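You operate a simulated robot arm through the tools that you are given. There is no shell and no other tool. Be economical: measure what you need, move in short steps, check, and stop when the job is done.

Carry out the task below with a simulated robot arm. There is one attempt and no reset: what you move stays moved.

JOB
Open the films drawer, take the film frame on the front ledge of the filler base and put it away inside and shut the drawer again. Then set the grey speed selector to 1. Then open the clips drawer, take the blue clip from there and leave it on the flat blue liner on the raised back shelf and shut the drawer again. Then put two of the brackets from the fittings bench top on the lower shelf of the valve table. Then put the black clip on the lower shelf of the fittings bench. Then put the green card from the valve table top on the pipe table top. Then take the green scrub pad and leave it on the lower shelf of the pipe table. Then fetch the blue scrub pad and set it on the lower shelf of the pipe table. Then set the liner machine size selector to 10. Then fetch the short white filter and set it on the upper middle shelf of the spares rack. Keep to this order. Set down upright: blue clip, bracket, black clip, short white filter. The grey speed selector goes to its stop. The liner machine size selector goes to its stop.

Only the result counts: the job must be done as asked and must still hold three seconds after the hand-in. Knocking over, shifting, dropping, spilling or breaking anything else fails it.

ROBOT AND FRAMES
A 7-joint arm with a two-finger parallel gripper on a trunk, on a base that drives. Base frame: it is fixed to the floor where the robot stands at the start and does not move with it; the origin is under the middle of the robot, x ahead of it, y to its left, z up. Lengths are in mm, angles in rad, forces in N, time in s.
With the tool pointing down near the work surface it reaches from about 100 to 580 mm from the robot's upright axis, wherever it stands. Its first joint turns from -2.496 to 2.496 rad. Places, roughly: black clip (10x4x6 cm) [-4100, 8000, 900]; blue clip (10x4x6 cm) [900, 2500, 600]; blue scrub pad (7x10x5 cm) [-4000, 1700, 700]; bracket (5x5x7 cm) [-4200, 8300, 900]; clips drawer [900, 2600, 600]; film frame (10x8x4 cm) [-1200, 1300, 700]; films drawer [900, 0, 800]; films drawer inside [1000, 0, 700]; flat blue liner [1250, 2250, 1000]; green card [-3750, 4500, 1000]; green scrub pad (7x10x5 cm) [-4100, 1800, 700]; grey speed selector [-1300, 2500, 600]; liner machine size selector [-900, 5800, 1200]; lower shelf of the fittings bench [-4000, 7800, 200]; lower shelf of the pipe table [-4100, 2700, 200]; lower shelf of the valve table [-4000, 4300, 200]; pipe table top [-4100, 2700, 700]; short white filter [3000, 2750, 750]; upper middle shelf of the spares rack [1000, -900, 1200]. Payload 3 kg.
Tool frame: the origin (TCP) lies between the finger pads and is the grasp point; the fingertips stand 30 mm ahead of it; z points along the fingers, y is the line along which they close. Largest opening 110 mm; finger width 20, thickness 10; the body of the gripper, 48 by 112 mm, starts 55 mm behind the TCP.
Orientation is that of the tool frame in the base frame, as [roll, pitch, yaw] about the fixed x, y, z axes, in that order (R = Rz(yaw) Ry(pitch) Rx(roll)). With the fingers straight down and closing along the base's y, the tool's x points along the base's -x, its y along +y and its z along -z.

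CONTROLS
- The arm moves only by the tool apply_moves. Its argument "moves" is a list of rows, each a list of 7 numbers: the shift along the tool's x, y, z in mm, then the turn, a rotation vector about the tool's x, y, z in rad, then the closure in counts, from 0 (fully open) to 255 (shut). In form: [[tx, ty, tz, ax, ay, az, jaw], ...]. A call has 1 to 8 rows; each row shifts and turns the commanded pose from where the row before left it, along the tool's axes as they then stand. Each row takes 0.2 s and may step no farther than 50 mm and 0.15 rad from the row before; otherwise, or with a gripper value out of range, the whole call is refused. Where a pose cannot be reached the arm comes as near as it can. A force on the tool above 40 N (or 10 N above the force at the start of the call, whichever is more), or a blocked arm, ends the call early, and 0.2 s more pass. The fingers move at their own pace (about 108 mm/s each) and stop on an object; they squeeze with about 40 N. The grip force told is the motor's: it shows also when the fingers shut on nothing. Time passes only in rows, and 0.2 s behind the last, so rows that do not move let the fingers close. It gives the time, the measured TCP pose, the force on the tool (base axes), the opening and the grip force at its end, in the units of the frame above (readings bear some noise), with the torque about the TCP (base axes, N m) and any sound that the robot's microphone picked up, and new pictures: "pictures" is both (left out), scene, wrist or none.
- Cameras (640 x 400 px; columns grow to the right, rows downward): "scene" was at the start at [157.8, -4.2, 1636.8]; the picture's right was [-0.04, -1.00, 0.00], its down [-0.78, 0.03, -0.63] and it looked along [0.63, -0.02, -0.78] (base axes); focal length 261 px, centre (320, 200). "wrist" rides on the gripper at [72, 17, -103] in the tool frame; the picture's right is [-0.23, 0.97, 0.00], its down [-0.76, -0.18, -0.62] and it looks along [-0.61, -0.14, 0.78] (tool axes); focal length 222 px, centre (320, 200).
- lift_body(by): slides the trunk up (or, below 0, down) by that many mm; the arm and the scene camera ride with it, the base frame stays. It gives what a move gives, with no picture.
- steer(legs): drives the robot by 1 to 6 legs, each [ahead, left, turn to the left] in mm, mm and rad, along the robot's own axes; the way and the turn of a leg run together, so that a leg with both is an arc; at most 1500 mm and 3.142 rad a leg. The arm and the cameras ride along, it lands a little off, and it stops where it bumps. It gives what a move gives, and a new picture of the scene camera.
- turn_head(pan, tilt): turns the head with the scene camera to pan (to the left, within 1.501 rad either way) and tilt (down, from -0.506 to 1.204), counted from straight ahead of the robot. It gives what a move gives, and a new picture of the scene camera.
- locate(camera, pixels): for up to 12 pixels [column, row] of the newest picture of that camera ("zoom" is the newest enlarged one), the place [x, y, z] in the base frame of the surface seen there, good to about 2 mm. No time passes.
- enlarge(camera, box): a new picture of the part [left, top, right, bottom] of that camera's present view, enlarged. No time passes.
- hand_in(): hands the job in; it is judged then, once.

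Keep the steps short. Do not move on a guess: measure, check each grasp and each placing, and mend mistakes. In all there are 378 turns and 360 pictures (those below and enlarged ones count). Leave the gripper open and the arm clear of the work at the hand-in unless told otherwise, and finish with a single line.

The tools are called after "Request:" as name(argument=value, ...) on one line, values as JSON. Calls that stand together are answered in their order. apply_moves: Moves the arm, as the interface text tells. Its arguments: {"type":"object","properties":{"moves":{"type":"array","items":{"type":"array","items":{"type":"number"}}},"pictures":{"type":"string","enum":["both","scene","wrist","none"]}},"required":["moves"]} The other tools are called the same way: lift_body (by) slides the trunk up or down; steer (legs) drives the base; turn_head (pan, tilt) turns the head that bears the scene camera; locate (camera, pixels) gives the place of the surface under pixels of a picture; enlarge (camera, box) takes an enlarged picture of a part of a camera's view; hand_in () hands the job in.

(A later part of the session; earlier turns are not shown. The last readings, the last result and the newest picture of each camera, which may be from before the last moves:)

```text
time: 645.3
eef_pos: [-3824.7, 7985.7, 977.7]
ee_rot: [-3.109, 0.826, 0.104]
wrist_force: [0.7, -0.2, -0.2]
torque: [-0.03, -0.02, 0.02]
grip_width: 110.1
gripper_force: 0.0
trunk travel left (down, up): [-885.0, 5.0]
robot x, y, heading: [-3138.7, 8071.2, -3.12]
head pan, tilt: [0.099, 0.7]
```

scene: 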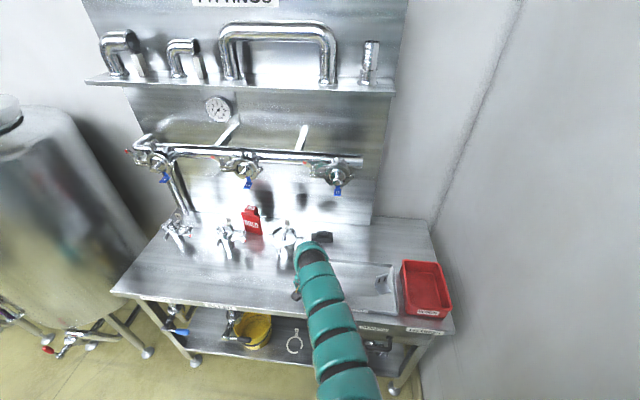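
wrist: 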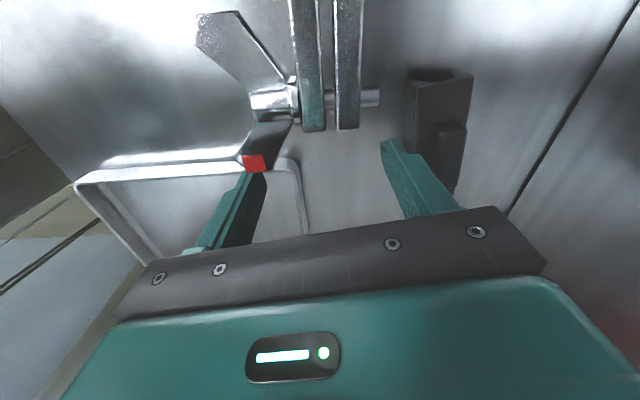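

Drive so the left finger comes down left of the clip's fin: ahead 247, right 20.

Request:
steer(legs=[[247, -20, 0]])

Request:
apply_moves(moves=[[0, 0, 0, 0, 0, 0, 0]], pictures="wrist")

Request:
locate(camera="wrist", pixels=[[320, 60], [350, 80], [380, 80], [320, 100], [360, 110], [400, 110], [300, 60], [420, 60]])

```text
time: 646.7
eef_pos: [-3951.5, 7984.1, 977.1]
ee_rot: [-3.125, 0.819, 0.109]
wrist_force: [11.7, 1.6, 7.8]
torque: [-0.41, -0.13, 0.66]
grip_width: 109.8
gripper_force: 0.1
trunk travel left (down, up): [-885.0, 5.0]
robot x, y, heading: [-3266.4, 8080.5, -3.121]
head pan, tilt: [0.099, 0.7]
stopped in leg 1: the force on the tool passed its limit at 454 N (the readings are from after the stop); the commanded pose is now the measured one
```

scene: 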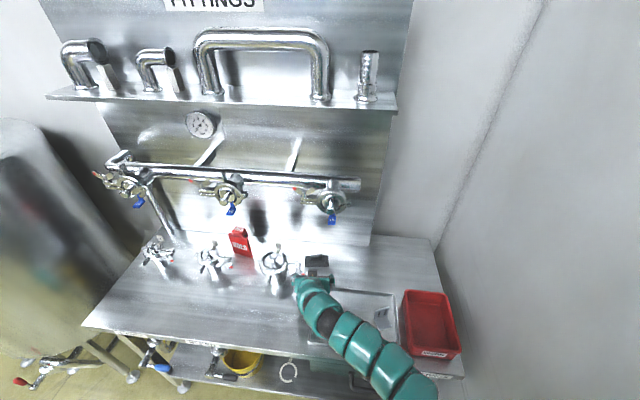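

```text
time: 647.1
eef_pos: [-3950.9, 7985.5, 977.2]
ee_rot: [-3.124, 0.819, 0.11]
wrist_force: [11.6, 2.4, 6.5]
torque: [-0.3, -0.13, 0.74]
grip_width: 110.1
gripper_force: 0.0
trunk travel left (down, up): [-885.0, 5.0]
robot x, y, heading: [-3271.8, 8077.0, -3.118]
head pan, tilt: [0.099, 0.7]
```

wrist: 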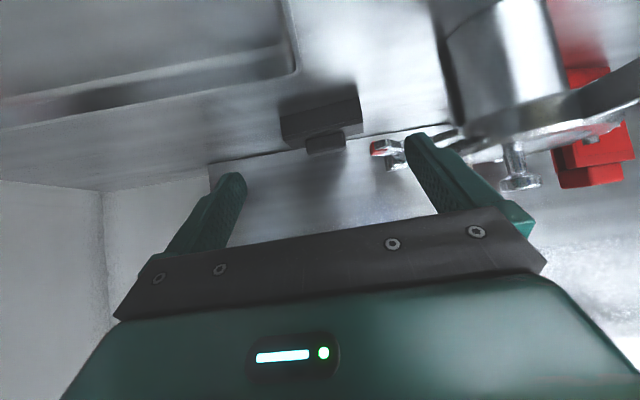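

```text
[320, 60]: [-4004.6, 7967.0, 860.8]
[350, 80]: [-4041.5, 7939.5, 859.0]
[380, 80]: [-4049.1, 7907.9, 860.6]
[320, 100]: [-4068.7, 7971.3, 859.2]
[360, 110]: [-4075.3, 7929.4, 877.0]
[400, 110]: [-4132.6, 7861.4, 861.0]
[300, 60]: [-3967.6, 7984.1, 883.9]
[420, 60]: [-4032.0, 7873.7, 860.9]
```

The left finger met the cup's lever. I back 70, shift right 30 first, then go ahead again.

Request:
steer(legs=[[-70, 0, 0], [0, -32, 0], [188, 0, 0]])

Request:
apply_moves(moves=[[0, 0, 0, 0, 0, 0, 0]], pictures="wrist")

```text
time: 649.7
eef_pos: [-4075.3, 8014.7, 975.2]
ee_rot: [-3.121, 0.813, 0.109]
wrist_force: [-0.3, -1.0, 0.3]
torque: [-0.02, 0.03, -0.02]
grip_width: 110.1
gripper_force: 0.0
trunk travel left (down, up): [-885.0, 5.0]
robot x, y, heading: [-3396.2, 8109.8, -3.121]
head pan, tilt: [0.099, 0.7]
```

scene: 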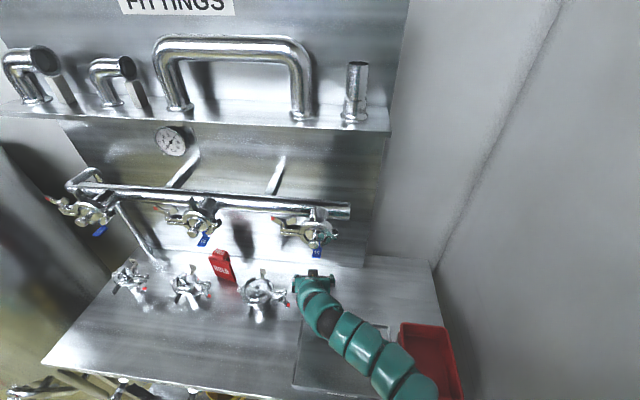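

```text
time: 650.1
eef_pos: [-4074.1, 8014.9, 976.2]
ee_rot: [-3.119, 0.815, 0.109]
wrist_force: [-0.5, 0.6, 0.0]
torque: [0.0, 0.0, 0.0]
grip_width: 110.0
gripper_force: 0.1
trunk travel left (down, up): [-885.0, 5.0]
robot x, y, heading: [-3395.2, 8110.0, -3.121]
head pan, tilt: [0.099, 0.7]
```

wrist: 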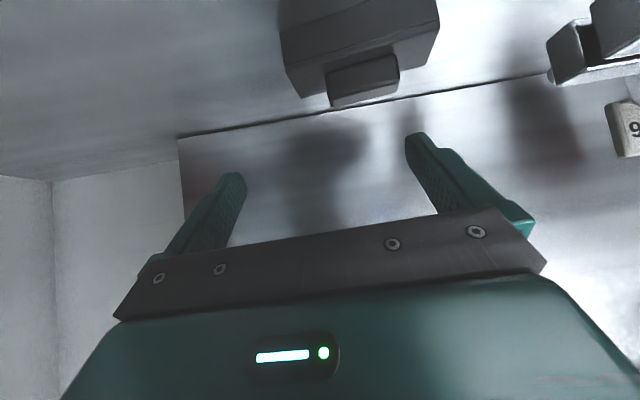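

Request:
enlarge(camera="scene", box=[230, 250, 350, 325])

Request:
locate(camera="wrist", pixels=[[330, 80], [365, 95], [395, 60], [440, 20], [400, 80], [290, 70], [328, 100], [285, 20]])

```text
5.33 times, centred on (290, 288) of scene
```

zoom: 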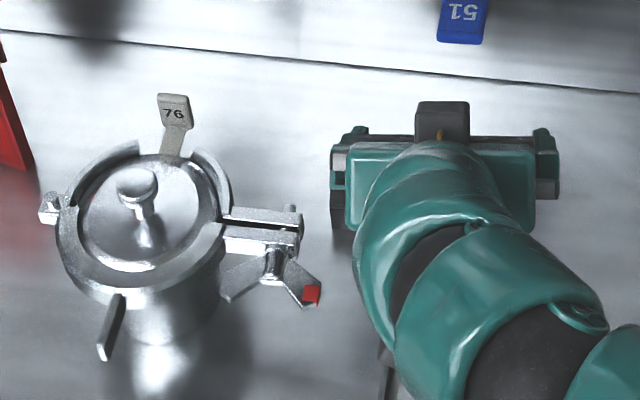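

```text
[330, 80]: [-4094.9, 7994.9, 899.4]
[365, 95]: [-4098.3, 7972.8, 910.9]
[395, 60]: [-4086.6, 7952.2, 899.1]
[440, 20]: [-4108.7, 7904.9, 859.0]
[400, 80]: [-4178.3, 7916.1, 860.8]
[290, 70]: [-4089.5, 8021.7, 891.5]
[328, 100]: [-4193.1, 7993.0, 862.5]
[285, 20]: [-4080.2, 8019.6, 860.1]
```

Request:
locate(camera="zoom", pixels=[[312, 295], [293, 240], [290, 212], [275, 265], [335, 220], [318, 290]])

```text
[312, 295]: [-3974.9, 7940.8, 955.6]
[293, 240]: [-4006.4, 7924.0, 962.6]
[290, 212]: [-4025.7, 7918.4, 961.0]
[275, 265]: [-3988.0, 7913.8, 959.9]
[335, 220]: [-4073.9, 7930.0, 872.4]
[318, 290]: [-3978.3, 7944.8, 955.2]
```

Lever tip is at (-3975,7943,955). I shift 14 mm left, lower to z≈923 beside the fin, and push the clip +y by ~45 mm.

Request:
apply_moves(moves=[[0, 14, 0, 0, 0, 0, 0]], pictures="none")

Request:
lift_body(by=-52)

Request:
apply_moves(moves=[[0, -8, 0, 0, 0, 0, 0], [0, -10, 0, 0, 0, 0, 0], [0, -10, 0, 0, 0, 0, 0], [0, -10, 0, 0, 0, 0, 0], [0, -10, 0, 0, 0, 0, 0]], pictures="wrist")

Request:
locate(camera="wrist", pixels=[[300, 100], [330, 120], [370, 120], [350, 140], [400, 120], [290, 130], [380, 150], [330, 150]])

```text
time: 650.5
eef_pos: [-4071.4, 8000.8, 975.7]
ee_rot: [-3.122, 0.817, 0.112]
wrist_force: [0.0, -0.6, 0.5]
torque: [0.02, 0.0, 0.01]
grip_width: 110.4
gripper_force: 0.1
trunk travel left (down, up): [-885.0, 5.0]
robot x, y, heading: [-3395.2, 8110.7, -3.121]
head pan, tilt: [0.099, 0.7]
```

```text
time: 651.4
eef_pos: [-4072.7, 8001.2, 924.1]
ee_rot: [-3.121, 0.817, 0.111]
wrist_force: [0.1, -1.3, 0.1]
torque: [0.01, 0.0, 0.0]
grip_width: 109.9
gripper_force: 0.0
trunk travel left (down, up): [-833.0, 57.0]
robot x, y, heading: [-3393.0, 8108.0, -3.117]
head pan, tilt: [0.099, 0.7]
```

```text
time: 652.6
eef_pos: [-4079.6, 8050.0, 922.9]
ee_rot: [-3.121, 0.815, 0.111]
wrist_force: [0.4, -1.2, 0.2]
torque: [-0.01, 0.0, -0.03]
grip_width: 109.9
gripper_force: 0.0
trunk travel left (down, up): [-833.0, 57.0]
robot x, y, heading: [-3391.5, 8109.0, -3.119]
head pan, tilt: [0.099, 0.7]
```

wrist: 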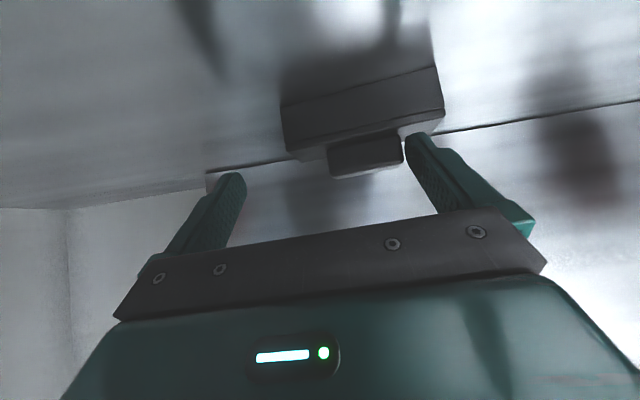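

```text
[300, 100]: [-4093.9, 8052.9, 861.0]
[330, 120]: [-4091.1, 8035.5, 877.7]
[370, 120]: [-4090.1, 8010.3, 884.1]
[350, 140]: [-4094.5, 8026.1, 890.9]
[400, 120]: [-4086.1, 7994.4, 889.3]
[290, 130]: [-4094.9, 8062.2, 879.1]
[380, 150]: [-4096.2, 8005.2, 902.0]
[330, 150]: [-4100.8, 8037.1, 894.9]
```

Pushed: the clip is now around y 7968–8067. I raise 45, centre over it and measure its ends.

Request:
lift_body(by=45)

Request:
apply_moves(moves=[[0, 16, 0, 0, 0, 0, 0], [0, 16, 0, 0, 0, 0, 0]], pictures="wrist")

Request:
enlarge(camera="wrist", box=[200, 0, 460, 160])

```text
time: 653.5
eef_pos: [-4080.5, 8049.1, 966.3]
ee_rot: [-3.121, 0.817, 0.11]
wrist_force: [0.3, 0.9, -0.6]
torque: [-0.04, -0.04, -0.01]
grip_width: 110.1
gripper_force: 0.0
trunk travel left (down, up): [-878.0, 12.0]
robot x, y, heading: [-3393.2, 8110.2, -3.122]
head pan, tilt: [0.099, 0.7]
```

```text
time: 654.1
eef_pos: [-4076.0, 8017.7, 966.8]
ee_rot: [-3.12, 0.815, 0.11]
wrist_force: [0.0, 0.1, -0.1]
torque: [0.0, 0.04, 0.01]
grip_width: 110.0
gripper_force: 0.2
trunk travel left (down, up): [-878.0, 12.0]
robot x, y, heading: [-3395.1, 8108.8, -3.121]
head pan, tilt: [0.099, 0.7]
```

wrist: 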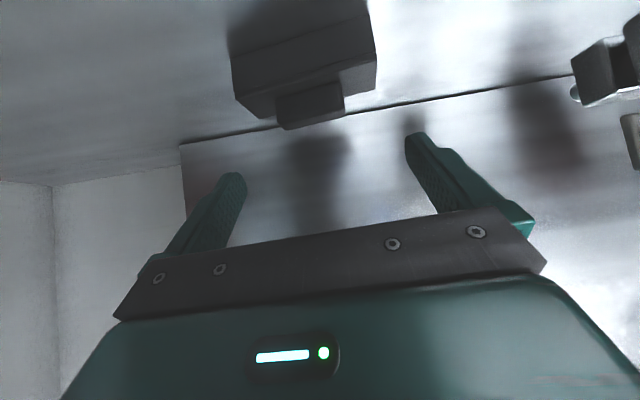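

```text
2.46 times, centred on (330, 80) of wrist
```

zoom: 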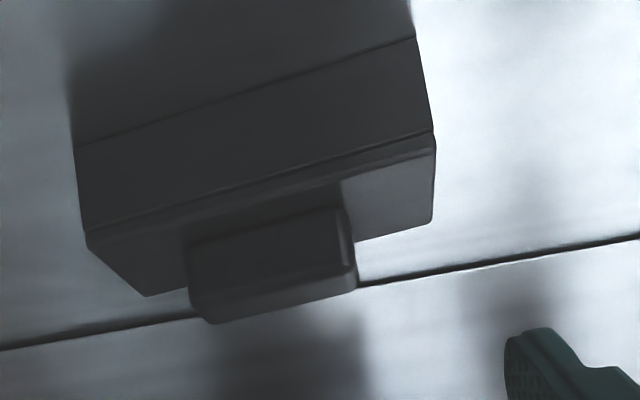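

Request:
locate(camera="zoom", pixels=[[80, 180], [90, 230], [425, 90], [430, 130], [150, 292], [428, 215], [85, 150], [415, 45], [200, 310], [350, 280], [430, 180], [120, 262]])

```text
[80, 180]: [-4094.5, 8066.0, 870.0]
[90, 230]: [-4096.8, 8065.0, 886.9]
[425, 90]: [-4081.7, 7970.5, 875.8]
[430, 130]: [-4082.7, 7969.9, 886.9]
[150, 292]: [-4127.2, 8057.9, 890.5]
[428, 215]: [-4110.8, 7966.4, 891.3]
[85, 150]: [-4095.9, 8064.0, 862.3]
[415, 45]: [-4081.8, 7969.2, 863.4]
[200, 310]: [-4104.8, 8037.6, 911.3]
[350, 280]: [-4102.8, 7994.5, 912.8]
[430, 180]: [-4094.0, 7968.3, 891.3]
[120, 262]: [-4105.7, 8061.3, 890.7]
```

Clip centre (-4105,8015), yaw .145. Align and lower over its ends.

Request:
apply_moves(moves=[[-8.2, 0, 8.7, -0.025, 0, -0.024, 0]], pictures="none")

Request:
lift_body(by=-50)

Request:
apply_moves(moves=[[0, 0, 0, 0, 0, 0, 0]], pictures="wrist")

```text
time: 654.5
eef_pos: [-4089.2, 8016.4, 967.0]
ee_rot: [-3.117, 0.814, 0.145]
wrist_force: [0.2, -0.2, -0.1]
torque: [0.0, -0.02, 0.01]
grip_width: 110.0
gripper_force: 0.1
trunk travel left (down, up): [-878.0, 12.0]
robot x, y, heading: [-3395.1, 8113.3, -3.121]
head pan, tilt: [0.099, 0.7]
```

```text
time: 655.4
eef_pos: [-4088.9, 8016.0, 915.2]
ee_rot: [-3.118, 0.816, 0.145]
wrist_force: [-0.5, -0.7, 0.5]
torque: [0.02, 0.01, 0.02]
grip_width: 110.0
gripper_force: 0.1
trunk travel left (down, up): [-828.0, 62.0]
robot x, y, heading: [-3393.7, 8110.5, -3.124]
head pan, tilt: [0.099, 0.7]
```

```text
time: 655.8
eef_pos: [-4089.1, 8016.0, 915.6]
ee_rot: [-3.12, 0.815, 0.145]
wrist_force: [0.5, -0.2, 0.2]
torque: [0.05, 0.03, 0.01]
grip_width: 110.0
gripper_force: 0.1
trunk travel left (down, up): [-828.0, 62.0]
robot x, y, heading: [-3389.5, 8111.3, -3.119]
head pan, tilt: [0.099, 0.7]
```

wrist: 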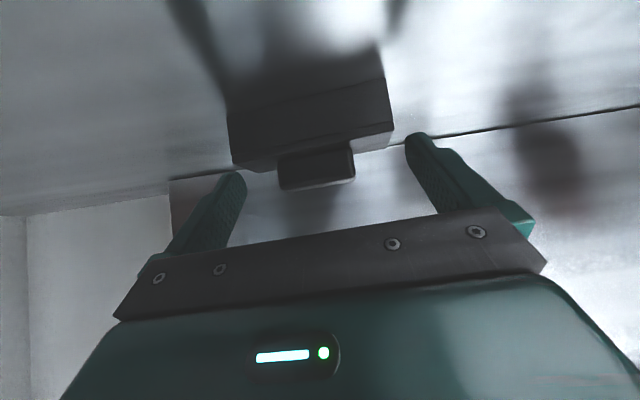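

Request:
locate(camera="wrist", pixels=[[232, 150], [391, 120], [244, 178], [408, 138], [238, 165], [388, 90], [228, 120], [412, 150]])

```text
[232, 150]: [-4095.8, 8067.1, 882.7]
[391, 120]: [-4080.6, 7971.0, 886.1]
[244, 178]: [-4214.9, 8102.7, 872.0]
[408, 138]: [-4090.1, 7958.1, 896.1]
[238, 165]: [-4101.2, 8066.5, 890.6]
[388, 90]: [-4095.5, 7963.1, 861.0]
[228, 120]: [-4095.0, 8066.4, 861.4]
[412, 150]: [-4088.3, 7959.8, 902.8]
```

Gap is 11 mm on one side and ~1 on the other; shift 4.5 mm, lower 25 and close.

Request:
apply_moves(moves=[[0, -4.5, 0, 0, 0, 0, 0]], pictures="none")

Request:
lift_body(by=-24)

Request:
apply_moves(moves=[[0, 0, 0, 0, 0, 0, 40], [0, 0, 0, 0, 0, 0, 255], [0, 0, 0, 0, 0, 0, 255]], pictures="wrist")

```text
time: 656.2
eef_pos: [-4088.5, 8022.6, 917.2]
ee_rot: [-3.12, 0.815, 0.145]
wrist_force: [-0.4, 0.2, -0.3]
torque: [-0.03, 0.01, 0.04]
grip_width: 110.1
gripper_force: 0.1
trunk travel left (down, up): [-828.0, 62.0]
robot x, y, heading: [-3391.5, 8109.6, -3.119]
head pan, tilt: [0.099, 0.7]
```

```text
time: 656.9
eef_pos: [-4089.2, 8021.3, 892.3]
ee_rot: [-3.12, 0.815, 0.145]
wrist_force: [0.4, 0.0, -0.1]
torque: [-0.01, 0.0, -0.02]
grip_width: 110.0
gripper_force: 0.2
trunk travel left (down, up): [-804.0, 86.0]
robot x, y, heading: [-3391.4, 8110.0, -3.123]
head pan, tilt: [0.099, 0.7]
```

```text
time: 657.7
eef_pos: [-4087.8, 8021.4, 893.4]
ee_rot: [-3.122, 0.816, 0.145]
wrist_force: [0.5, 0.0, 1.3]
torque: [-0.08, 0.01, 0.0]
grip_width: 99.6
gripper_force: 40.1
trunk travel left (down, up): [-804.0, 86.0]
robot x, y, heading: [-3390.6, 8107.8, -3.118]
head pan, tilt: [0.099, 0.7]
```

wrist: 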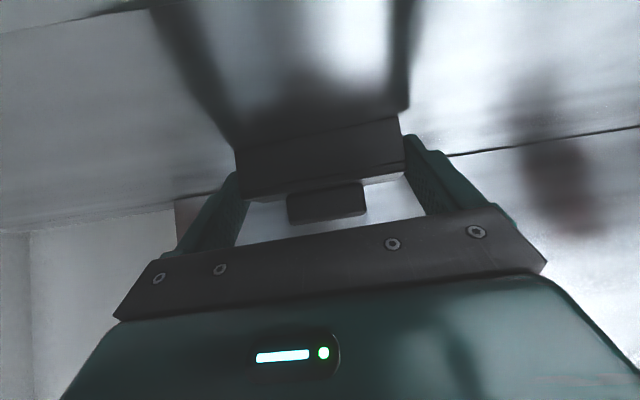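

Gripped (99.6 mm). Lift and back out.

Request:
lift_body(by=80)

Request:
steer(legs=[[-500, 0, 0]])

Request:
turn_head(pan=0.1, tilt=0.75)

Request:
enlarge(camera="scene", box=[180, 170, 440, 330])

```text
time: 658.9
eef_pos: [-4090.1, 8021.6, 973.6]
ee_rot: [-3.121, 0.813, 0.146]
wrist_force: [-0.5, -0.5, 0.1]
torque: [0.0, 0.01, 0.0]
grip_width: 99.5
gripper_force: 40.1
trunk travel left (down, up): [-884.0, 6.0]
robot x, y, heading: [-3394.2, 8108.4, -3.118]
head pan, tilt: [0.099, 0.7]
```

```text
time: 661.8
eef_pos: [-3582.4, 8031.2, 973.0]
ee_rot: [-3.121, 0.817, 0.15]
wrist_force: [0.0, 0.8, -0.1]
torque: [-0.01, 0.0, 0.04]
grip_width: 99.3
gripper_force: 40.0
trunk travel left (down, up): [-884.0, 6.0]
robot x, y, heading: [-2885.7, 8121.5, -3.119]
head pan, tilt: [0.099, 0.7]
```

scene: 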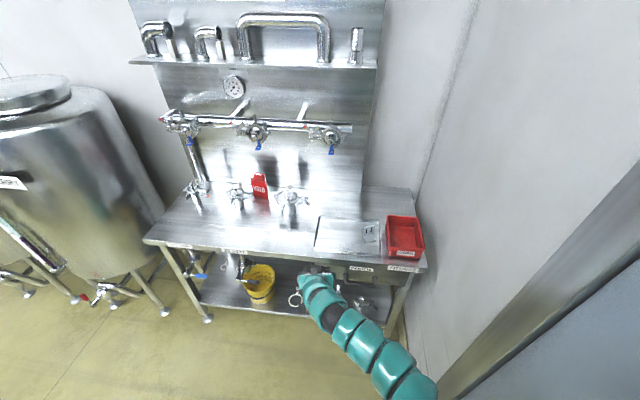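

```text
time: 662.5
eef_pos: [-3581.9, 8031.1, 973.7]
ee_rot: [-3.121, 0.814, 0.149]
wrist_force: [-0.2, 1.1, 0.0]
torque: [0.03, -0.01, -0.01]
grip_width: 99.2
gripper_force: 40.0
trunk travel left (down, up): [-884.0, 6.0]
robot x, y, heading: [-2888.3, 8115.7, -3.114]
head pan, tilt: [0.099, 0.75]
```

scene: 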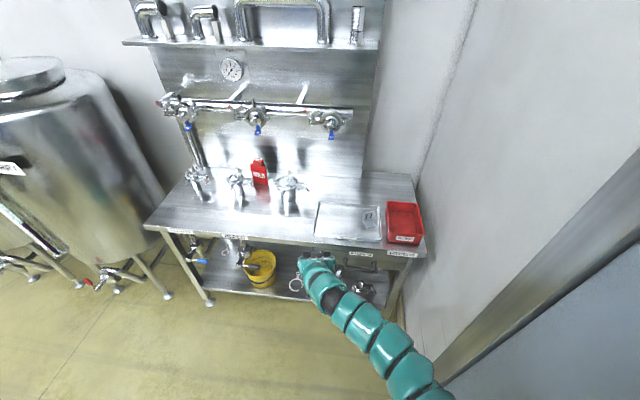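

```text
2.46 times, centred on (310, 250) of scene
```

zoom: 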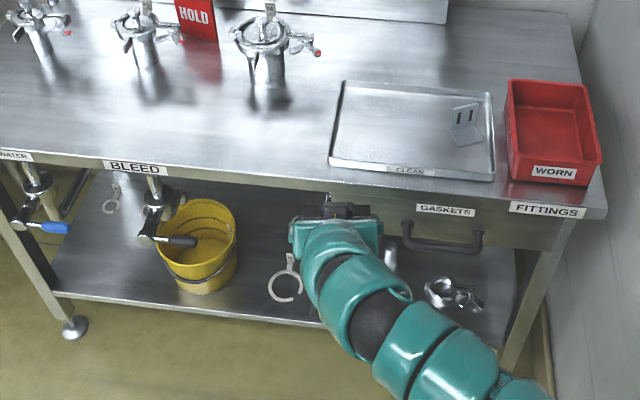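

Request:
locate(camera="zoom", pixels=[[110, 270], [75, 280], [145, 285], [250, 285], [240, 300], [285, 296], [275, 265], [155, 240], [40, 220], [112, 208], [230, 260], [165, 265]])

```text
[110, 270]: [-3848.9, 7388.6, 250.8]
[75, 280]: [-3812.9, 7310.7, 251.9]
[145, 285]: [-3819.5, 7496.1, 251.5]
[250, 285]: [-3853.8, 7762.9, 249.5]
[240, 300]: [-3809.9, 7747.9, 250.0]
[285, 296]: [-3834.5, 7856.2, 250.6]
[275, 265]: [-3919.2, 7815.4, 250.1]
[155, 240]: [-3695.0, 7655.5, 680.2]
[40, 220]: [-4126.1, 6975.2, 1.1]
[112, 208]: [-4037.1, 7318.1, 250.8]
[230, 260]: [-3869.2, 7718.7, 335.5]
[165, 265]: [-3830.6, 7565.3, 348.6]
```

Free shelf area at y 7310–7510. I strafe south 590 and lower.

Request:
steer(legs=[[0, 0, -0.022], [0, 600, 0]])

Request:
lift_body(by=-390)

Request:
lift_body(by=-272)

Request:
turn_head(pan=0.0, tilt=0.6)

```text
time: 666.1
eef_pos: [-3579.0, 7456.2, 972.6]
ee_rot: [-3.119, 0.814, 0.134]
wrist_force: [-0.1, 0.5, -0.6]
torque: [0.0, 0.01, -0.01]
grip_width: 99.0
gripper_force: 40.1
trunk travel left (down, up): [-884.0, 6.0]
robot x, y, heading: [-2880.6, 7531.5, -3.136]
head pan, tilt: [0.099, 0.75]
```

scene: 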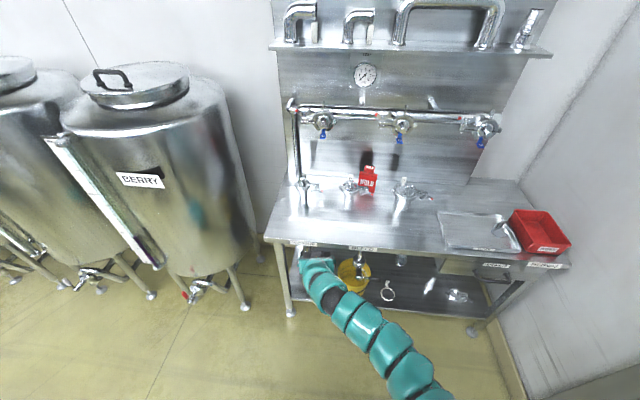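

```text
time: 669.9
eef_pos: [-3578.4, 7455.7, 583.1]
ee_rot: [-3.12, 0.816, 0.136]
wrist_force: [0.4, -0.1, -0.3]
torque: [0.01, 0.02, 0.0]
grip_width: 99.1
gripper_force: 40.1
trunk travel left (down, up): [-494.0, 396.0]
robot x, y, heading: [-2881.5, 7540.2, -3.132]
head pan, tilt: [0.099, 0.75]
```

```text
time: 672.7
eef_pos: [-3580.2, 7455.9, 309.8]
ee_rot: [-3.121, 0.816, 0.132]
wrist_force: [-0.3, 0.3, 0.3]
torque: [-0.01, 0.0, 0.01]
grip_width: 99.2
gripper_force: 40.4
trunk travel left (down, up): [-222.0, 668.0]
robot x, y, heading: [-2880.0, 7536.6, -3.127]
head pan, tilt: [0.099, 0.75]
```

```text
time: 673.4
eef_pos: [-3578.8, 7456.9, 311.1]
ee_rot: [-3.121, 0.814, 0.135]
wrist_force: [0.3, -0.6, -1.1]
torque: [-0.01, -0.01, -0.04]
grip_width: 99.5
gripper_force: 40.0
trunk travel left (down, up): [-222.0, 668.0]
robot x, y, heading: [-2881.1, 7534.7, -3.132]
head pan, tilt: [0.0, 0.6]
```

scene: 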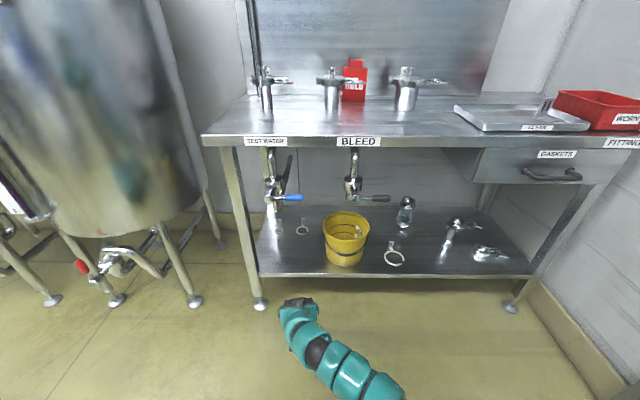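

Request:
locate(camera="scene", pixels=[[285, 265], [320, 265], [300, 240], [272, 225], [302, 230], [326, 250], [375, 262], [410, 265], [440, 250], [425, 265], [383, 255], [400, 268]])

Request:
enlarge(camera="scene", box=[240, 170, 400, 290])

```text
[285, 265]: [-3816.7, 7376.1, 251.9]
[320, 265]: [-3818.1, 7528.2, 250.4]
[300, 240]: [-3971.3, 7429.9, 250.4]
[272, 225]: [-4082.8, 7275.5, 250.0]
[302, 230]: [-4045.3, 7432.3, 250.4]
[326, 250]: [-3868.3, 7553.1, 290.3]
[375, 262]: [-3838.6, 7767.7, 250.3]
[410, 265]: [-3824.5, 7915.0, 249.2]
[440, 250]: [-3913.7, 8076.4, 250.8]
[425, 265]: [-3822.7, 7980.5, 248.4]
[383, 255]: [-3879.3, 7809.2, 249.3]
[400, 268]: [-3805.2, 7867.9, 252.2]
```

```text
3.33 times, centred on (320, 230) of scene
```

zoom: 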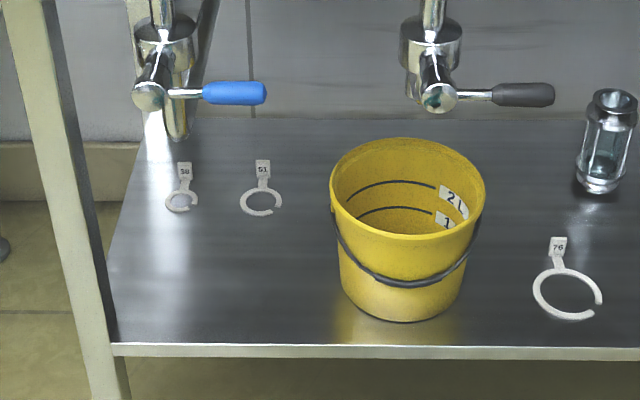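

Clear space. Ahead 268, lower 24, then touch down.

Request:
steer(legs=[[268, 0, 0]])

Request:
lift_body(by=-23)

Request:
apply_moves(moves=[[1.5, 0, 1.4, 0, 0, 0, 255], [1.5, 0, 1.4, 0, 0, 0, 255], [1.2, 0, 1.1, 0, 0, 0, 255]], pictures="none")

```text
time: 675.3
eef_pos: [-3851.9, 7456.4, 310.7]
ee_rot: [-3.12, 0.814, 0.129]
wrist_force: [0.2, -0.2, 0.1]
torque: [0.0, -0.04, -0.01]
grip_width: 99.3
gripper_force: 40.0
trunk travel left (down, up): [-222.0, 668.0]
robot x, y, heading: [-3152.5, 7534.7, -3.134]
head pan, tilt: [0.0, 0.6]
```

scene: 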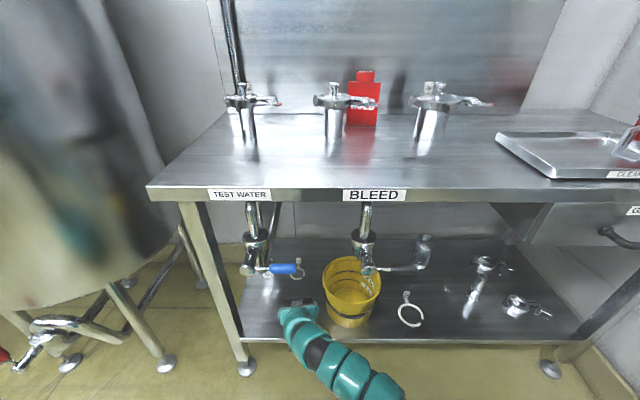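

```text
time: 676.0
eef_pos: [-3851.7, 7457.0, 287.5]
ee_rot: [-3.121, 0.816, 0.131]
wrist_force: [0.1, 0.6, 0.5]
torque: [-0.02, -0.03, 0.01]
grip_width: 99.1
gripper_force: 39.8
trunk travel left (down, up): [-199.0, 691.0]
robot x, y, heading: [-3158.0, 7531.2, -3.136]
head pan, tilt: [0.0, 0.6]
```

```text
time: 676.8
eef_pos: [-3851.9, 7456.5, 283.3]
ee_rot: [-3.123, 0.819, 0.131]
wrist_force: [0.5, -0.4, 7.0]
torque: [-0.35, 0.06, -0.01]
grip_width: 99.3
gripper_force: 40.0
trunk travel left (down, up): [-199.0, 691.0]
robot x, y, heading: [-3156.0, 7537.4, -3.134]
head pan, tilt: [0.0, 0.6]
```

Touching (7 N). Open, raise, and back out.

Request:
apply_moves(moves=[[0, 0, 0, 0, 0, 0, 10], [0, 0, 0, 0, 0, 0, 0], [0, 0, 0, 0, 0, 0, 0]], pictures="none")

Request:
lift_body(by=55)

Request:
steer(legs=[[-350, 0, 0]])

Request:
enlarge(camera="scene", box=[240, 180, 380, 280])

```text
time: 677.6
eef_pos: [-3851.8, 7456.2, 282.2]
ee_rot: [-3.12, 0.815, 0.13]
wrist_force: [-0.3, -0.1, 0.7]
torque: [0.0, -0.01, 0.05]
grip_width: 110.2
gripper_force: 0.0
trunk travel left (down, up): [-199.0, 691.0]
robot x, y, heading: [-3155.7, 7538.0, -3.135]
head pan, tilt: [0.0, 0.6]
```

```text
time: 678.5
eef_pos: [-3851.2, 7456.2, 337.3]
ee_rot: [-3.12, 0.816, 0.131]
wrist_force: [0.1, 0.6, 0.2]
torque: [0.0, 0.0, 0.03]
grip_width: 110.0
gripper_force: 0.1
trunk travel left (down, up): [-254.0, 636.0]
robot x, y, heading: [-3156.2, 7529.5, -3.132]
head pan, tilt: [0.0, 0.6]
```

```text
time: 680.8
eef_pos: [-3497.6, 7458.3, 336.4]
ee_rot: [-3.121, 0.814, 0.132]
wrist_force: [-0.4, 0.7, 0.1]
torque: [0.02, 0.02, 0.0]
grip_width: 109.7
gripper_force: 0.1
trunk travel left (down, up): [-254.0, 636.0]
robot x, y, heading: [-2799.3, 7535.3, -3.128]
head pan, tilt: [0.0, 0.6]
```

scene: 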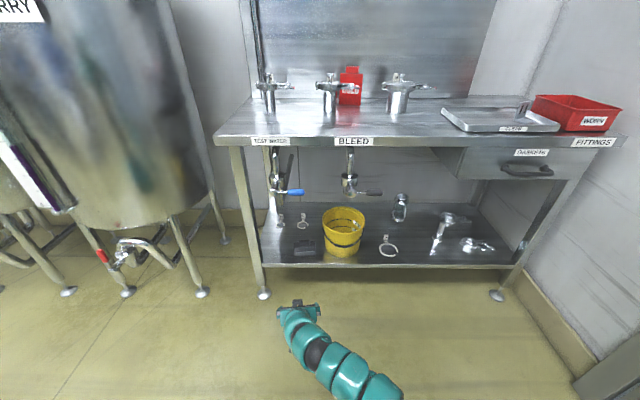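

```text
4.00 times, centred on (310, 230) of scene
```

zoom: 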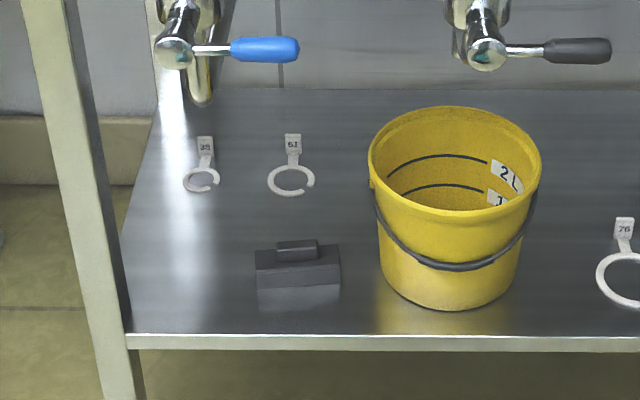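

The black clip stands on the lower shelf. Next, the green card: raise the trunk and drive to the valve table.

Request:
lift_body(by=400)

Request:
steer(legs=[[100, 0, 0], [0, 1400, 0], [0, 1420, 0]])

Request:
lift_body(by=170)

Request:
enlarge(camera="scene", box=[200, 130, 440, 290])

```text
time: 684.6
eef_pos: [-3497.9, 7457.9, 736.5]
ee_rot: [-3.12, 0.813, 0.132]
wrist_force: [0.3, 0.6, -0.6]
torque: [-0.04, 0.03, 0.01]
grip_width: 110.0
gripper_force: 0.1
trunk travel left (down, up): [-654.0, 236.0]
robot x, y, heading: [-2803.1, 7537.6, -3.131]
head pan, tilt: [0.0, 0.6]
```

```text
time: 699.1
eef_pos: [-3590.6, 4628.0, 737.1]
ee_rot: [-3.121, 0.815, 0.129]
wrist_force: [-0.4, -0.5, 0.0]
torque: [0.0, -0.02, -0.02]
grip_width: 110.0
gripper_force: 0.0
trunk travel left (down, up): [-654.0, 236.0]
robot x, y, heading: [-2893.2, 4711.6, -3.135]
head pan, tilt: [0.0, 0.6]
```

scene: 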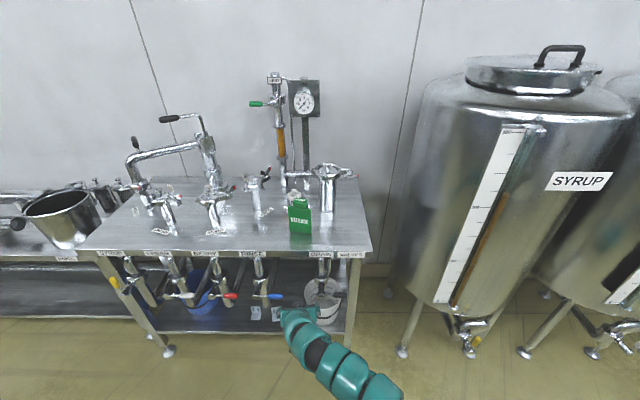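

```text
time: 701.0
eef_pos: [-3592.1, 4628.4, 906.5]
ee_rot: [-3.122, 0.815, 0.13]
wrist_force: [1.4, 0.1, 1.3]
torque: [0.0, -0.01, -0.01]
grip_width: 110.3
gripper_force: 0.0
trunk travel left (down, up): [-824.0, 66.0]
robot x, y, heading: [-2894.6, 4705.7, -3.135]
head pan, tilt: [0.0, 0.6]
```

```text
2.50 times, centred on (320, 210) of scene
```

zoom: 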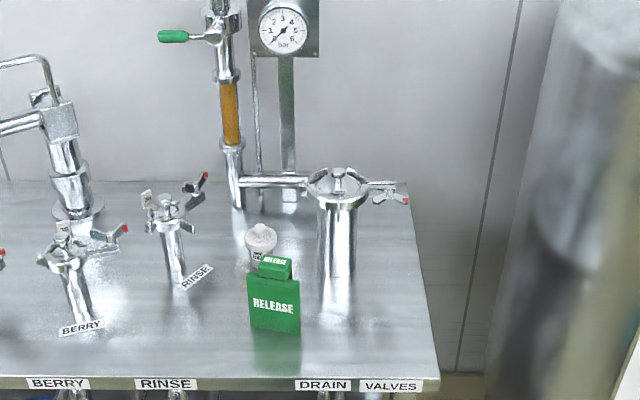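

Request:
locate(camera="zoom", pixels=[[250, 285], [300, 290], [252, 325], [298, 332], [262, 262], [290, 265], [275, 310], [277, 258], [292, 275], [250, 340], [275, 270], [260, 275]])

```text
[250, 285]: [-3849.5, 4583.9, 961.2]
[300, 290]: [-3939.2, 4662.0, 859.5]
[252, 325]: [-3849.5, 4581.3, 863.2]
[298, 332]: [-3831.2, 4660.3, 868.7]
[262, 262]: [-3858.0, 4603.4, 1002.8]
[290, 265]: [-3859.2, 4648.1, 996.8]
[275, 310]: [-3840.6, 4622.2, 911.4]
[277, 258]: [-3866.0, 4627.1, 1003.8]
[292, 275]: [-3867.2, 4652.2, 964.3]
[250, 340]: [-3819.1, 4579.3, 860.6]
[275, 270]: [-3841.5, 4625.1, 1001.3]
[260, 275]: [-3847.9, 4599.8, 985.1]
```

Card: body y 4582–4661; top block (y 4600–4650, z 963–1003), yawed ~0.22. I'll grip the top block. Raise and align.

Request:
lift_body(by=60)

Request:
apply_moves(moves=[[-8, 0, -8, 0.086, 0, 0.081, 60], [-8, 0, -8, 0.086, 0, 0.081, 60], [-8, 0, -8, 0.086, 0, 0.081, 60]], pictures="none")

```text
time: 702.0
eef_pos: [-3591.4, 4627.4, 966.3]
ee_rot: [-3.119, 0.816, 0.13]
wrist_force: [-0.5, 0.1, -0.2]
torque: [0.04, 0.04, 0.01]
grip_width: 110.2
gripper_force: 0.1
trunk travel left (down, up): [-884.0, 6.0]
robot x, y, heading: [-2896.6, 4708.7, -3.138]
head pan, tilt: [0.0, 0.6]
```

```text
time: 702.8
eef_pos: [-3590.0, 4625.8, 1000.6]
ee_rot: [-3.122, 0.82, -0.225]
wrist_force: [0.4, 0.8, -0.1]
torque: [-0.01, 0.0, 0.0]
grip_width: 83.8
gripper_force: 0.2
trunk travel left (down, up): [-884.0, 6.0]
robot x, y, heading: [-2894.9, 4711.9, -3.135]
head pan, tilt: [0.0, 0.6]
```

Request:
steer(legs=[[243, 5, 0]])

Request:
apply_moves(moves=[[0, 0, 0, 0, 0, 0, 110], [0, 0, 0, 0, 0, 0, 150], [0, 0, 0, 0, 0, 0, 255], [0, 0, 0, 0, 0, 0, 255]], pictures="wrist")

```text
time: 704.5
eef_pos: [-3827.4, 4618.7, 1000.3]
ee_rot: [-3.12, 0.82, -0.224]
wrist_force: [0.0, -0.1, -0.1]
torque: [0.02, -0.01, -0.02]
grip_width: 84.3
gripper_force: 0.1
trunk travel left (down, up): [-884.0, 6.0]
robot x, y, heading: [-3128.9, 4699.2, -3.131]
head pan, tilt: [0.0, 0.6]
```

scene: 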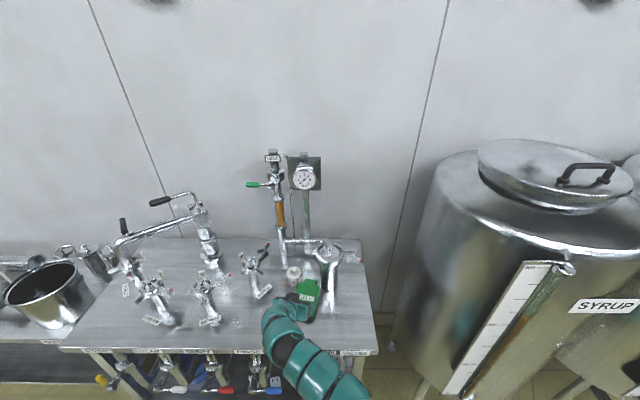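

```text
time: 705.5
eef_pos: [-3826.0, 4619.5, 1001.1]
ee_rot: [-3.121, 0.821, -0.221]
wrist_force: [0.4, 0.2, 0.8]
torque: [-0.03, 0.03, -0.05]
grip_width: 0.2
gripper_force: 37.7
trunk travel left (down, up): [-884.0, 6.0]
robot x, y, heading: [-3128.4, 4696.6, -3.137]
head pan, tilt: [0.0, 0.6]
```

wrist: 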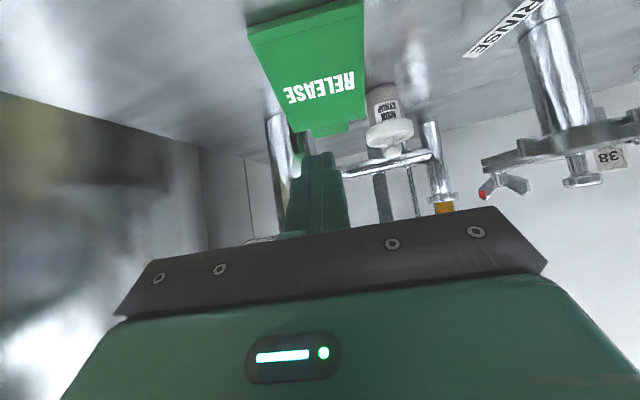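

Request:
enlarge(camera="scene", box=[240, 220, 380, 340])

Request:
locate(camera="wrist", pixels=[[300, 60], [350, 50], [300, 125], [345, 125], [320, 132], [255, 35], [360, 10], [320, 160]])

```text
3.33 times, centred on (310, 280) of scene
```

zoom: 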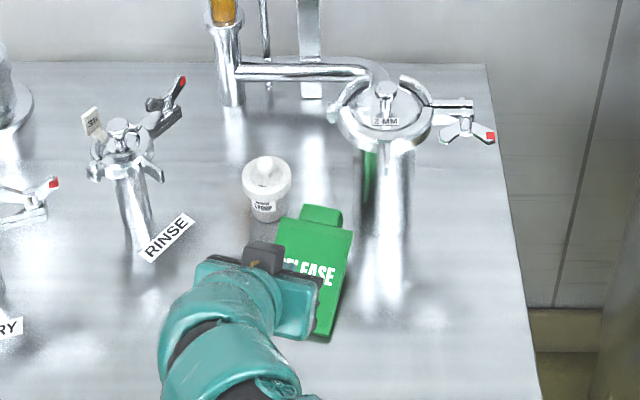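

```text
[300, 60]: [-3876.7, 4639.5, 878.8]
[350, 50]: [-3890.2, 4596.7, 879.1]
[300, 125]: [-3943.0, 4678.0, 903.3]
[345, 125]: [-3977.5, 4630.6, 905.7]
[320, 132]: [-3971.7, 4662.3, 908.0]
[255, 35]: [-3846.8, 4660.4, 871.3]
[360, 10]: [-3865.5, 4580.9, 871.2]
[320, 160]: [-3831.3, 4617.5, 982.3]
```

The card has tipped onto its back (it needn't be upright). I'll grip it across its width as it lies. Measure the neighbours and open the gripper.

Request:
locate(camera="zoom", pixels=[[365, 230], [385, 260], [405, 230], [263, 215], [250, 190], [322, 212], [345, 235], [315, 330], [285, 230], [350, 180], [330, 290], [300, 240]])

Request:
apply_moves(moves=[[0, 0, 0, 0, 0, 0, 100], [0, 0, -10, 0, 0, 0, 0], [0, 0, 0, 0, 0, 0, 0], [0, 0, 0, 0, 0, 0, 0]], pictures="wrist")

```text
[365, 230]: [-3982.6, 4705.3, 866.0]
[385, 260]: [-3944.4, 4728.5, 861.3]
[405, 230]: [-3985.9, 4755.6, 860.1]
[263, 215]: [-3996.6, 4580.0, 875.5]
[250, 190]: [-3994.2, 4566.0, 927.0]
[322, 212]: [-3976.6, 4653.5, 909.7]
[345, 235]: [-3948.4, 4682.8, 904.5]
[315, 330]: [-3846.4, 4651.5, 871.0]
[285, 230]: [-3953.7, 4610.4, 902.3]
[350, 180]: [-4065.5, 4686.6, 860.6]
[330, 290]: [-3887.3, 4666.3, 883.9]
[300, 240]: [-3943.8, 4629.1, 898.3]
```

```text
time: 706.5
eef_pos: [-3820.0, 4618.4, 1007.1]
ee_rot: [-3.122, 0.822, -0.225]
wrist_force: [0.6, -0.1, 0.2]
torque: [0.01, 0.0, -0.02]
grip_width: 109.9
gripper_force: 0.0
trunk travel left (down, up): [-884.0, 6.0]
robot x, y, heading: [-3131.7, 4699.5, -3.13]
head pan, tilt: [0.0, 0.6]
```

wrist: 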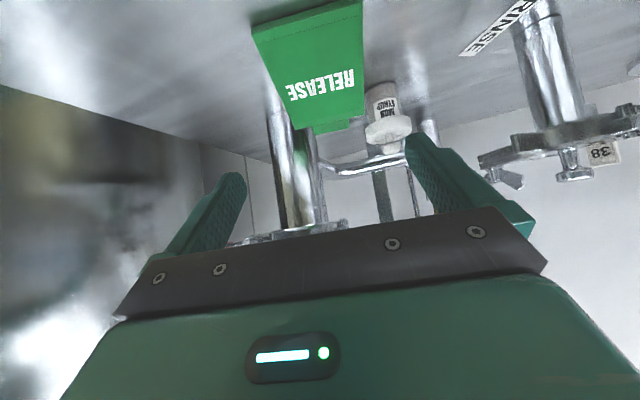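

Align yaw, go ahead 63 / right 11, lower 102, and close across the card's width.

Request:
apply_moves(moves=[[0, 0, 0, 0.031, 0, 0.029, 0]], pictures="none")

Request:
steer(legs=[[63, -10, 0]])

Request:
lift_body(by=-100)

Request:
apply_moves(moves=[[0, 0, 0, 0, 0, 0, 40], [0, 0, 0, 0, 0, 0, 80], [0, 0, 0, 0, 0, 0, 255], [0, 0, 0, 0, 0, 0, 255]], pictures="wrist")

```text
time: 707.0
eef_pos: [-3819.7, 4617.9, 1007.5]
ee_rot: [-3.121, 0.822, -0.265]
wrist_force: [0.8, -1.1, 0.4]
torque: [0.02, 0.01, -0.02]
grip_width: 110.3
gripper_force: 0.1
trunk travel left (down, up): [-884.0, 6.0]
robot x, y, heading: [-3131.9, 4701.2, -3.131]
head pan, tilt: [0.0, 0.6]
```

```text
time: 707.9
eef_pos: [-3885.9, 4627.6, 1006.4]
ee_rot: [-3.12, 0.821, -0.265]
wrist_force: [-0.1, 0.1, -0.2]
torque: [-0.04, -0.01, 0.01]
grip_width: 110.0
gripper_force: 0.0
trunk travel left (down, up): [-884.0, 6.0]
robot x, y, heading: [-3194.9, 4708.5, -3.138]
head pan, tilt: [0.0, 0.6]
```

scene: 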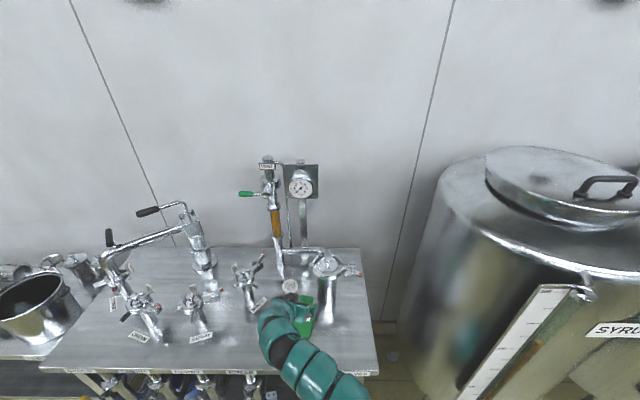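

```text
time: 709.3
eef_pos: [-3882.6, 4628.2, 906.8]
ee_rot: [-3.121, 0.821, -0.266]
wrist_force: [0.2, 0.7, 0.0]
torque: [0.03, 0.05, 0.03]
grip_width: 110.4
gripper_force: 0.0
trunk travel left (down, up): [-784.0, 106.0]
robot x, y, heading: [-3195.1, 4709.8, -3.134]
head pan, tilt: [0.0, 0.6]
```

```text
time: 710.3
eef_pos: [-3882.6, 4627.0, 907.6]
ee_rot: [-3.122, 0.82, -0.265]
wrist_force: [-0.2, 0.1, 0.7]
torque: [0.02, 0.0, 0.01]
grip_width: 88.9
gripper_force: 40.3
trunk travel left (down, up): [-784.0, 106.0]
robot x, y, heading: [-3192.1, 4709.8, -3.136]
head pan, tilt: [0.0, 0.6]
```

wrist: 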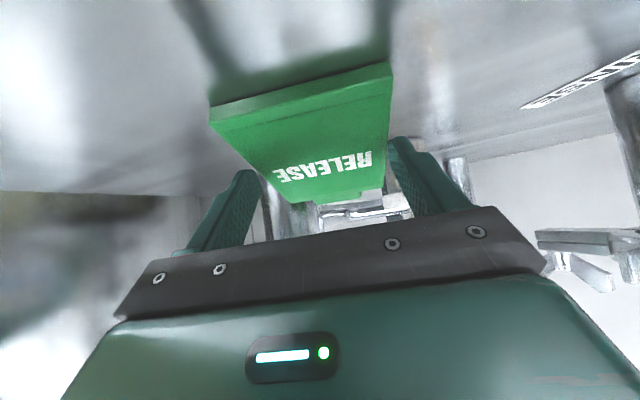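

Gripped (88.9 mm). Lift, back off and move south to the pipe table.

Request:
lift_body(by=100)

Request:
steer(legs=[[-330, 0, 0], [0, 1300, 0]])

Request:
turn_head(pan=0.1, tilt=0.65)

Request:
locate(camera="scene", pixels=[[100, 200], [150, 230], [200, 250], [250, 230], [200, 200], [300, 230], [350, 230], [400, 230], [250, 200], [150, 260], [320, 260], [60, 230]])

```text
time: 711.6
eef_pos: [-3882.9, 4628.3, 1006.5]
ee_rot: [-3.121, 0.82, -0.266]
wrist_force: [0.2, 0.2, -0.7]
torque: [0.03, 0.0, 0.04]
grip_width: 88.8
gripper_force: 39.8
trunk travel left (down, up): [-884.0, 6.0]
robot x, y, heading: [-3194.1, 4710.0, -3.134]
head pan, tilt: [0.0, 0.6]
```

```text
time: 719.7
eef_pos: [-3559.2, 3376.7, 1007.1]
ee_rot: [-3.123, 0.821, -0.271]
wrist_force: [-0.4, -0.6, -0.5]
torque: [-0.02, -0.01, 0.0]
grip_width: 88.9
gripper_force: 39.4
trunk travel left (down, up): [-884.0, 6.0]
robot x, y, heading: [-2871.2, 3455.5, -3.139]
head pan, tilt: [0.0, 0.6]
```

scene: 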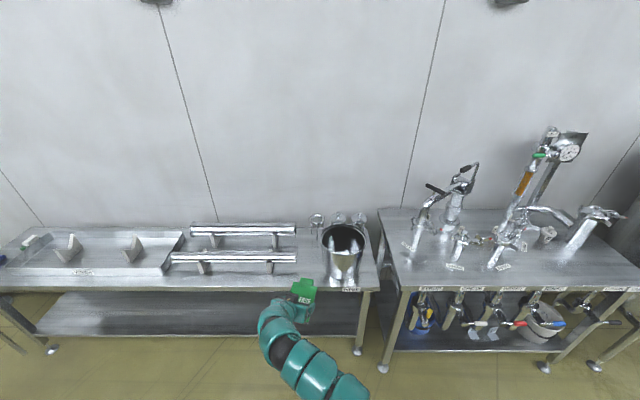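

```text
time: 720.4
eef_pos: [-3558.9, 3377.6, 1007.2]
ee_rot: [-3.12, 0.82, -0.272]
wrist_force: [0.2, -0.3, 0.0]
torque: [-0.01, -0.01, -0.01]
grip_width: 88.6
gripper_force: 39.8
trunk travel left (down, up): [-884.0, 6.0]
robot x, y, heading: [-2868.3, 3456.5, -3.137]
head pan, tilt: [0.099, 0.649]
```

scene: 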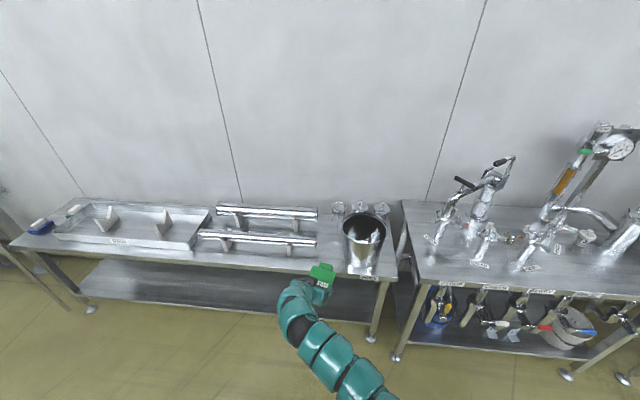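

```text
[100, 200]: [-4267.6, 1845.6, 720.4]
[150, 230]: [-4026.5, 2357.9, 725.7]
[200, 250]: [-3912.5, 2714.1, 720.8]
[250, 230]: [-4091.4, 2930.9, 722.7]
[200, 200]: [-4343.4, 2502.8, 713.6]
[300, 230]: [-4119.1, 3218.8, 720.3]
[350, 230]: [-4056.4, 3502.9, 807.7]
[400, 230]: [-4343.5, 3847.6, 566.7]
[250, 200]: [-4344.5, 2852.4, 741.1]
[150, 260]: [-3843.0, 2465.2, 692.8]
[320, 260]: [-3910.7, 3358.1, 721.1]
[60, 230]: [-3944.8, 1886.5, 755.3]
```

Request:
enlarge(camera="scene", box=[180, 190, 420, 300])

Request:
locate(camera="scene", pixels=[[228, 248], [296, 250], [295, 255], [260, 250], [250, 262], [310, 265], [345, 268], [300, 245], [225, 240], [270, 262]])

```text
2.67 times, centred on (300, 245) of scene
```

zoom: 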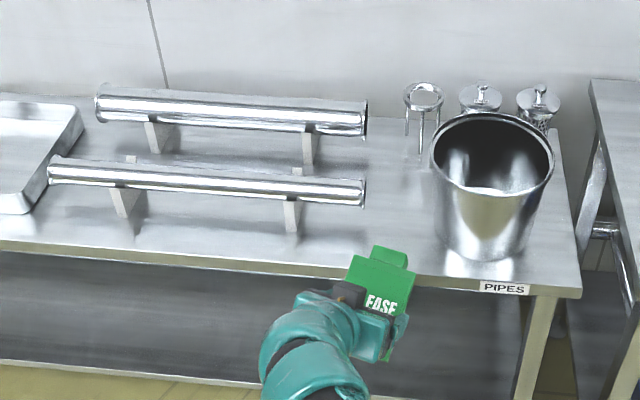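

```text
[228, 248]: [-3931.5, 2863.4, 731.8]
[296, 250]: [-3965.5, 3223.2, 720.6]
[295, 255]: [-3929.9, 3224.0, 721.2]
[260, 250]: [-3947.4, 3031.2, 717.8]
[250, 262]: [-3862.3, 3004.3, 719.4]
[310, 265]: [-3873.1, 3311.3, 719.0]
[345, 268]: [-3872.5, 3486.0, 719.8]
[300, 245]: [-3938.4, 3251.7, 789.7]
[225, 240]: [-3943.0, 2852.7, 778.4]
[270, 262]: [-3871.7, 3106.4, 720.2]
```

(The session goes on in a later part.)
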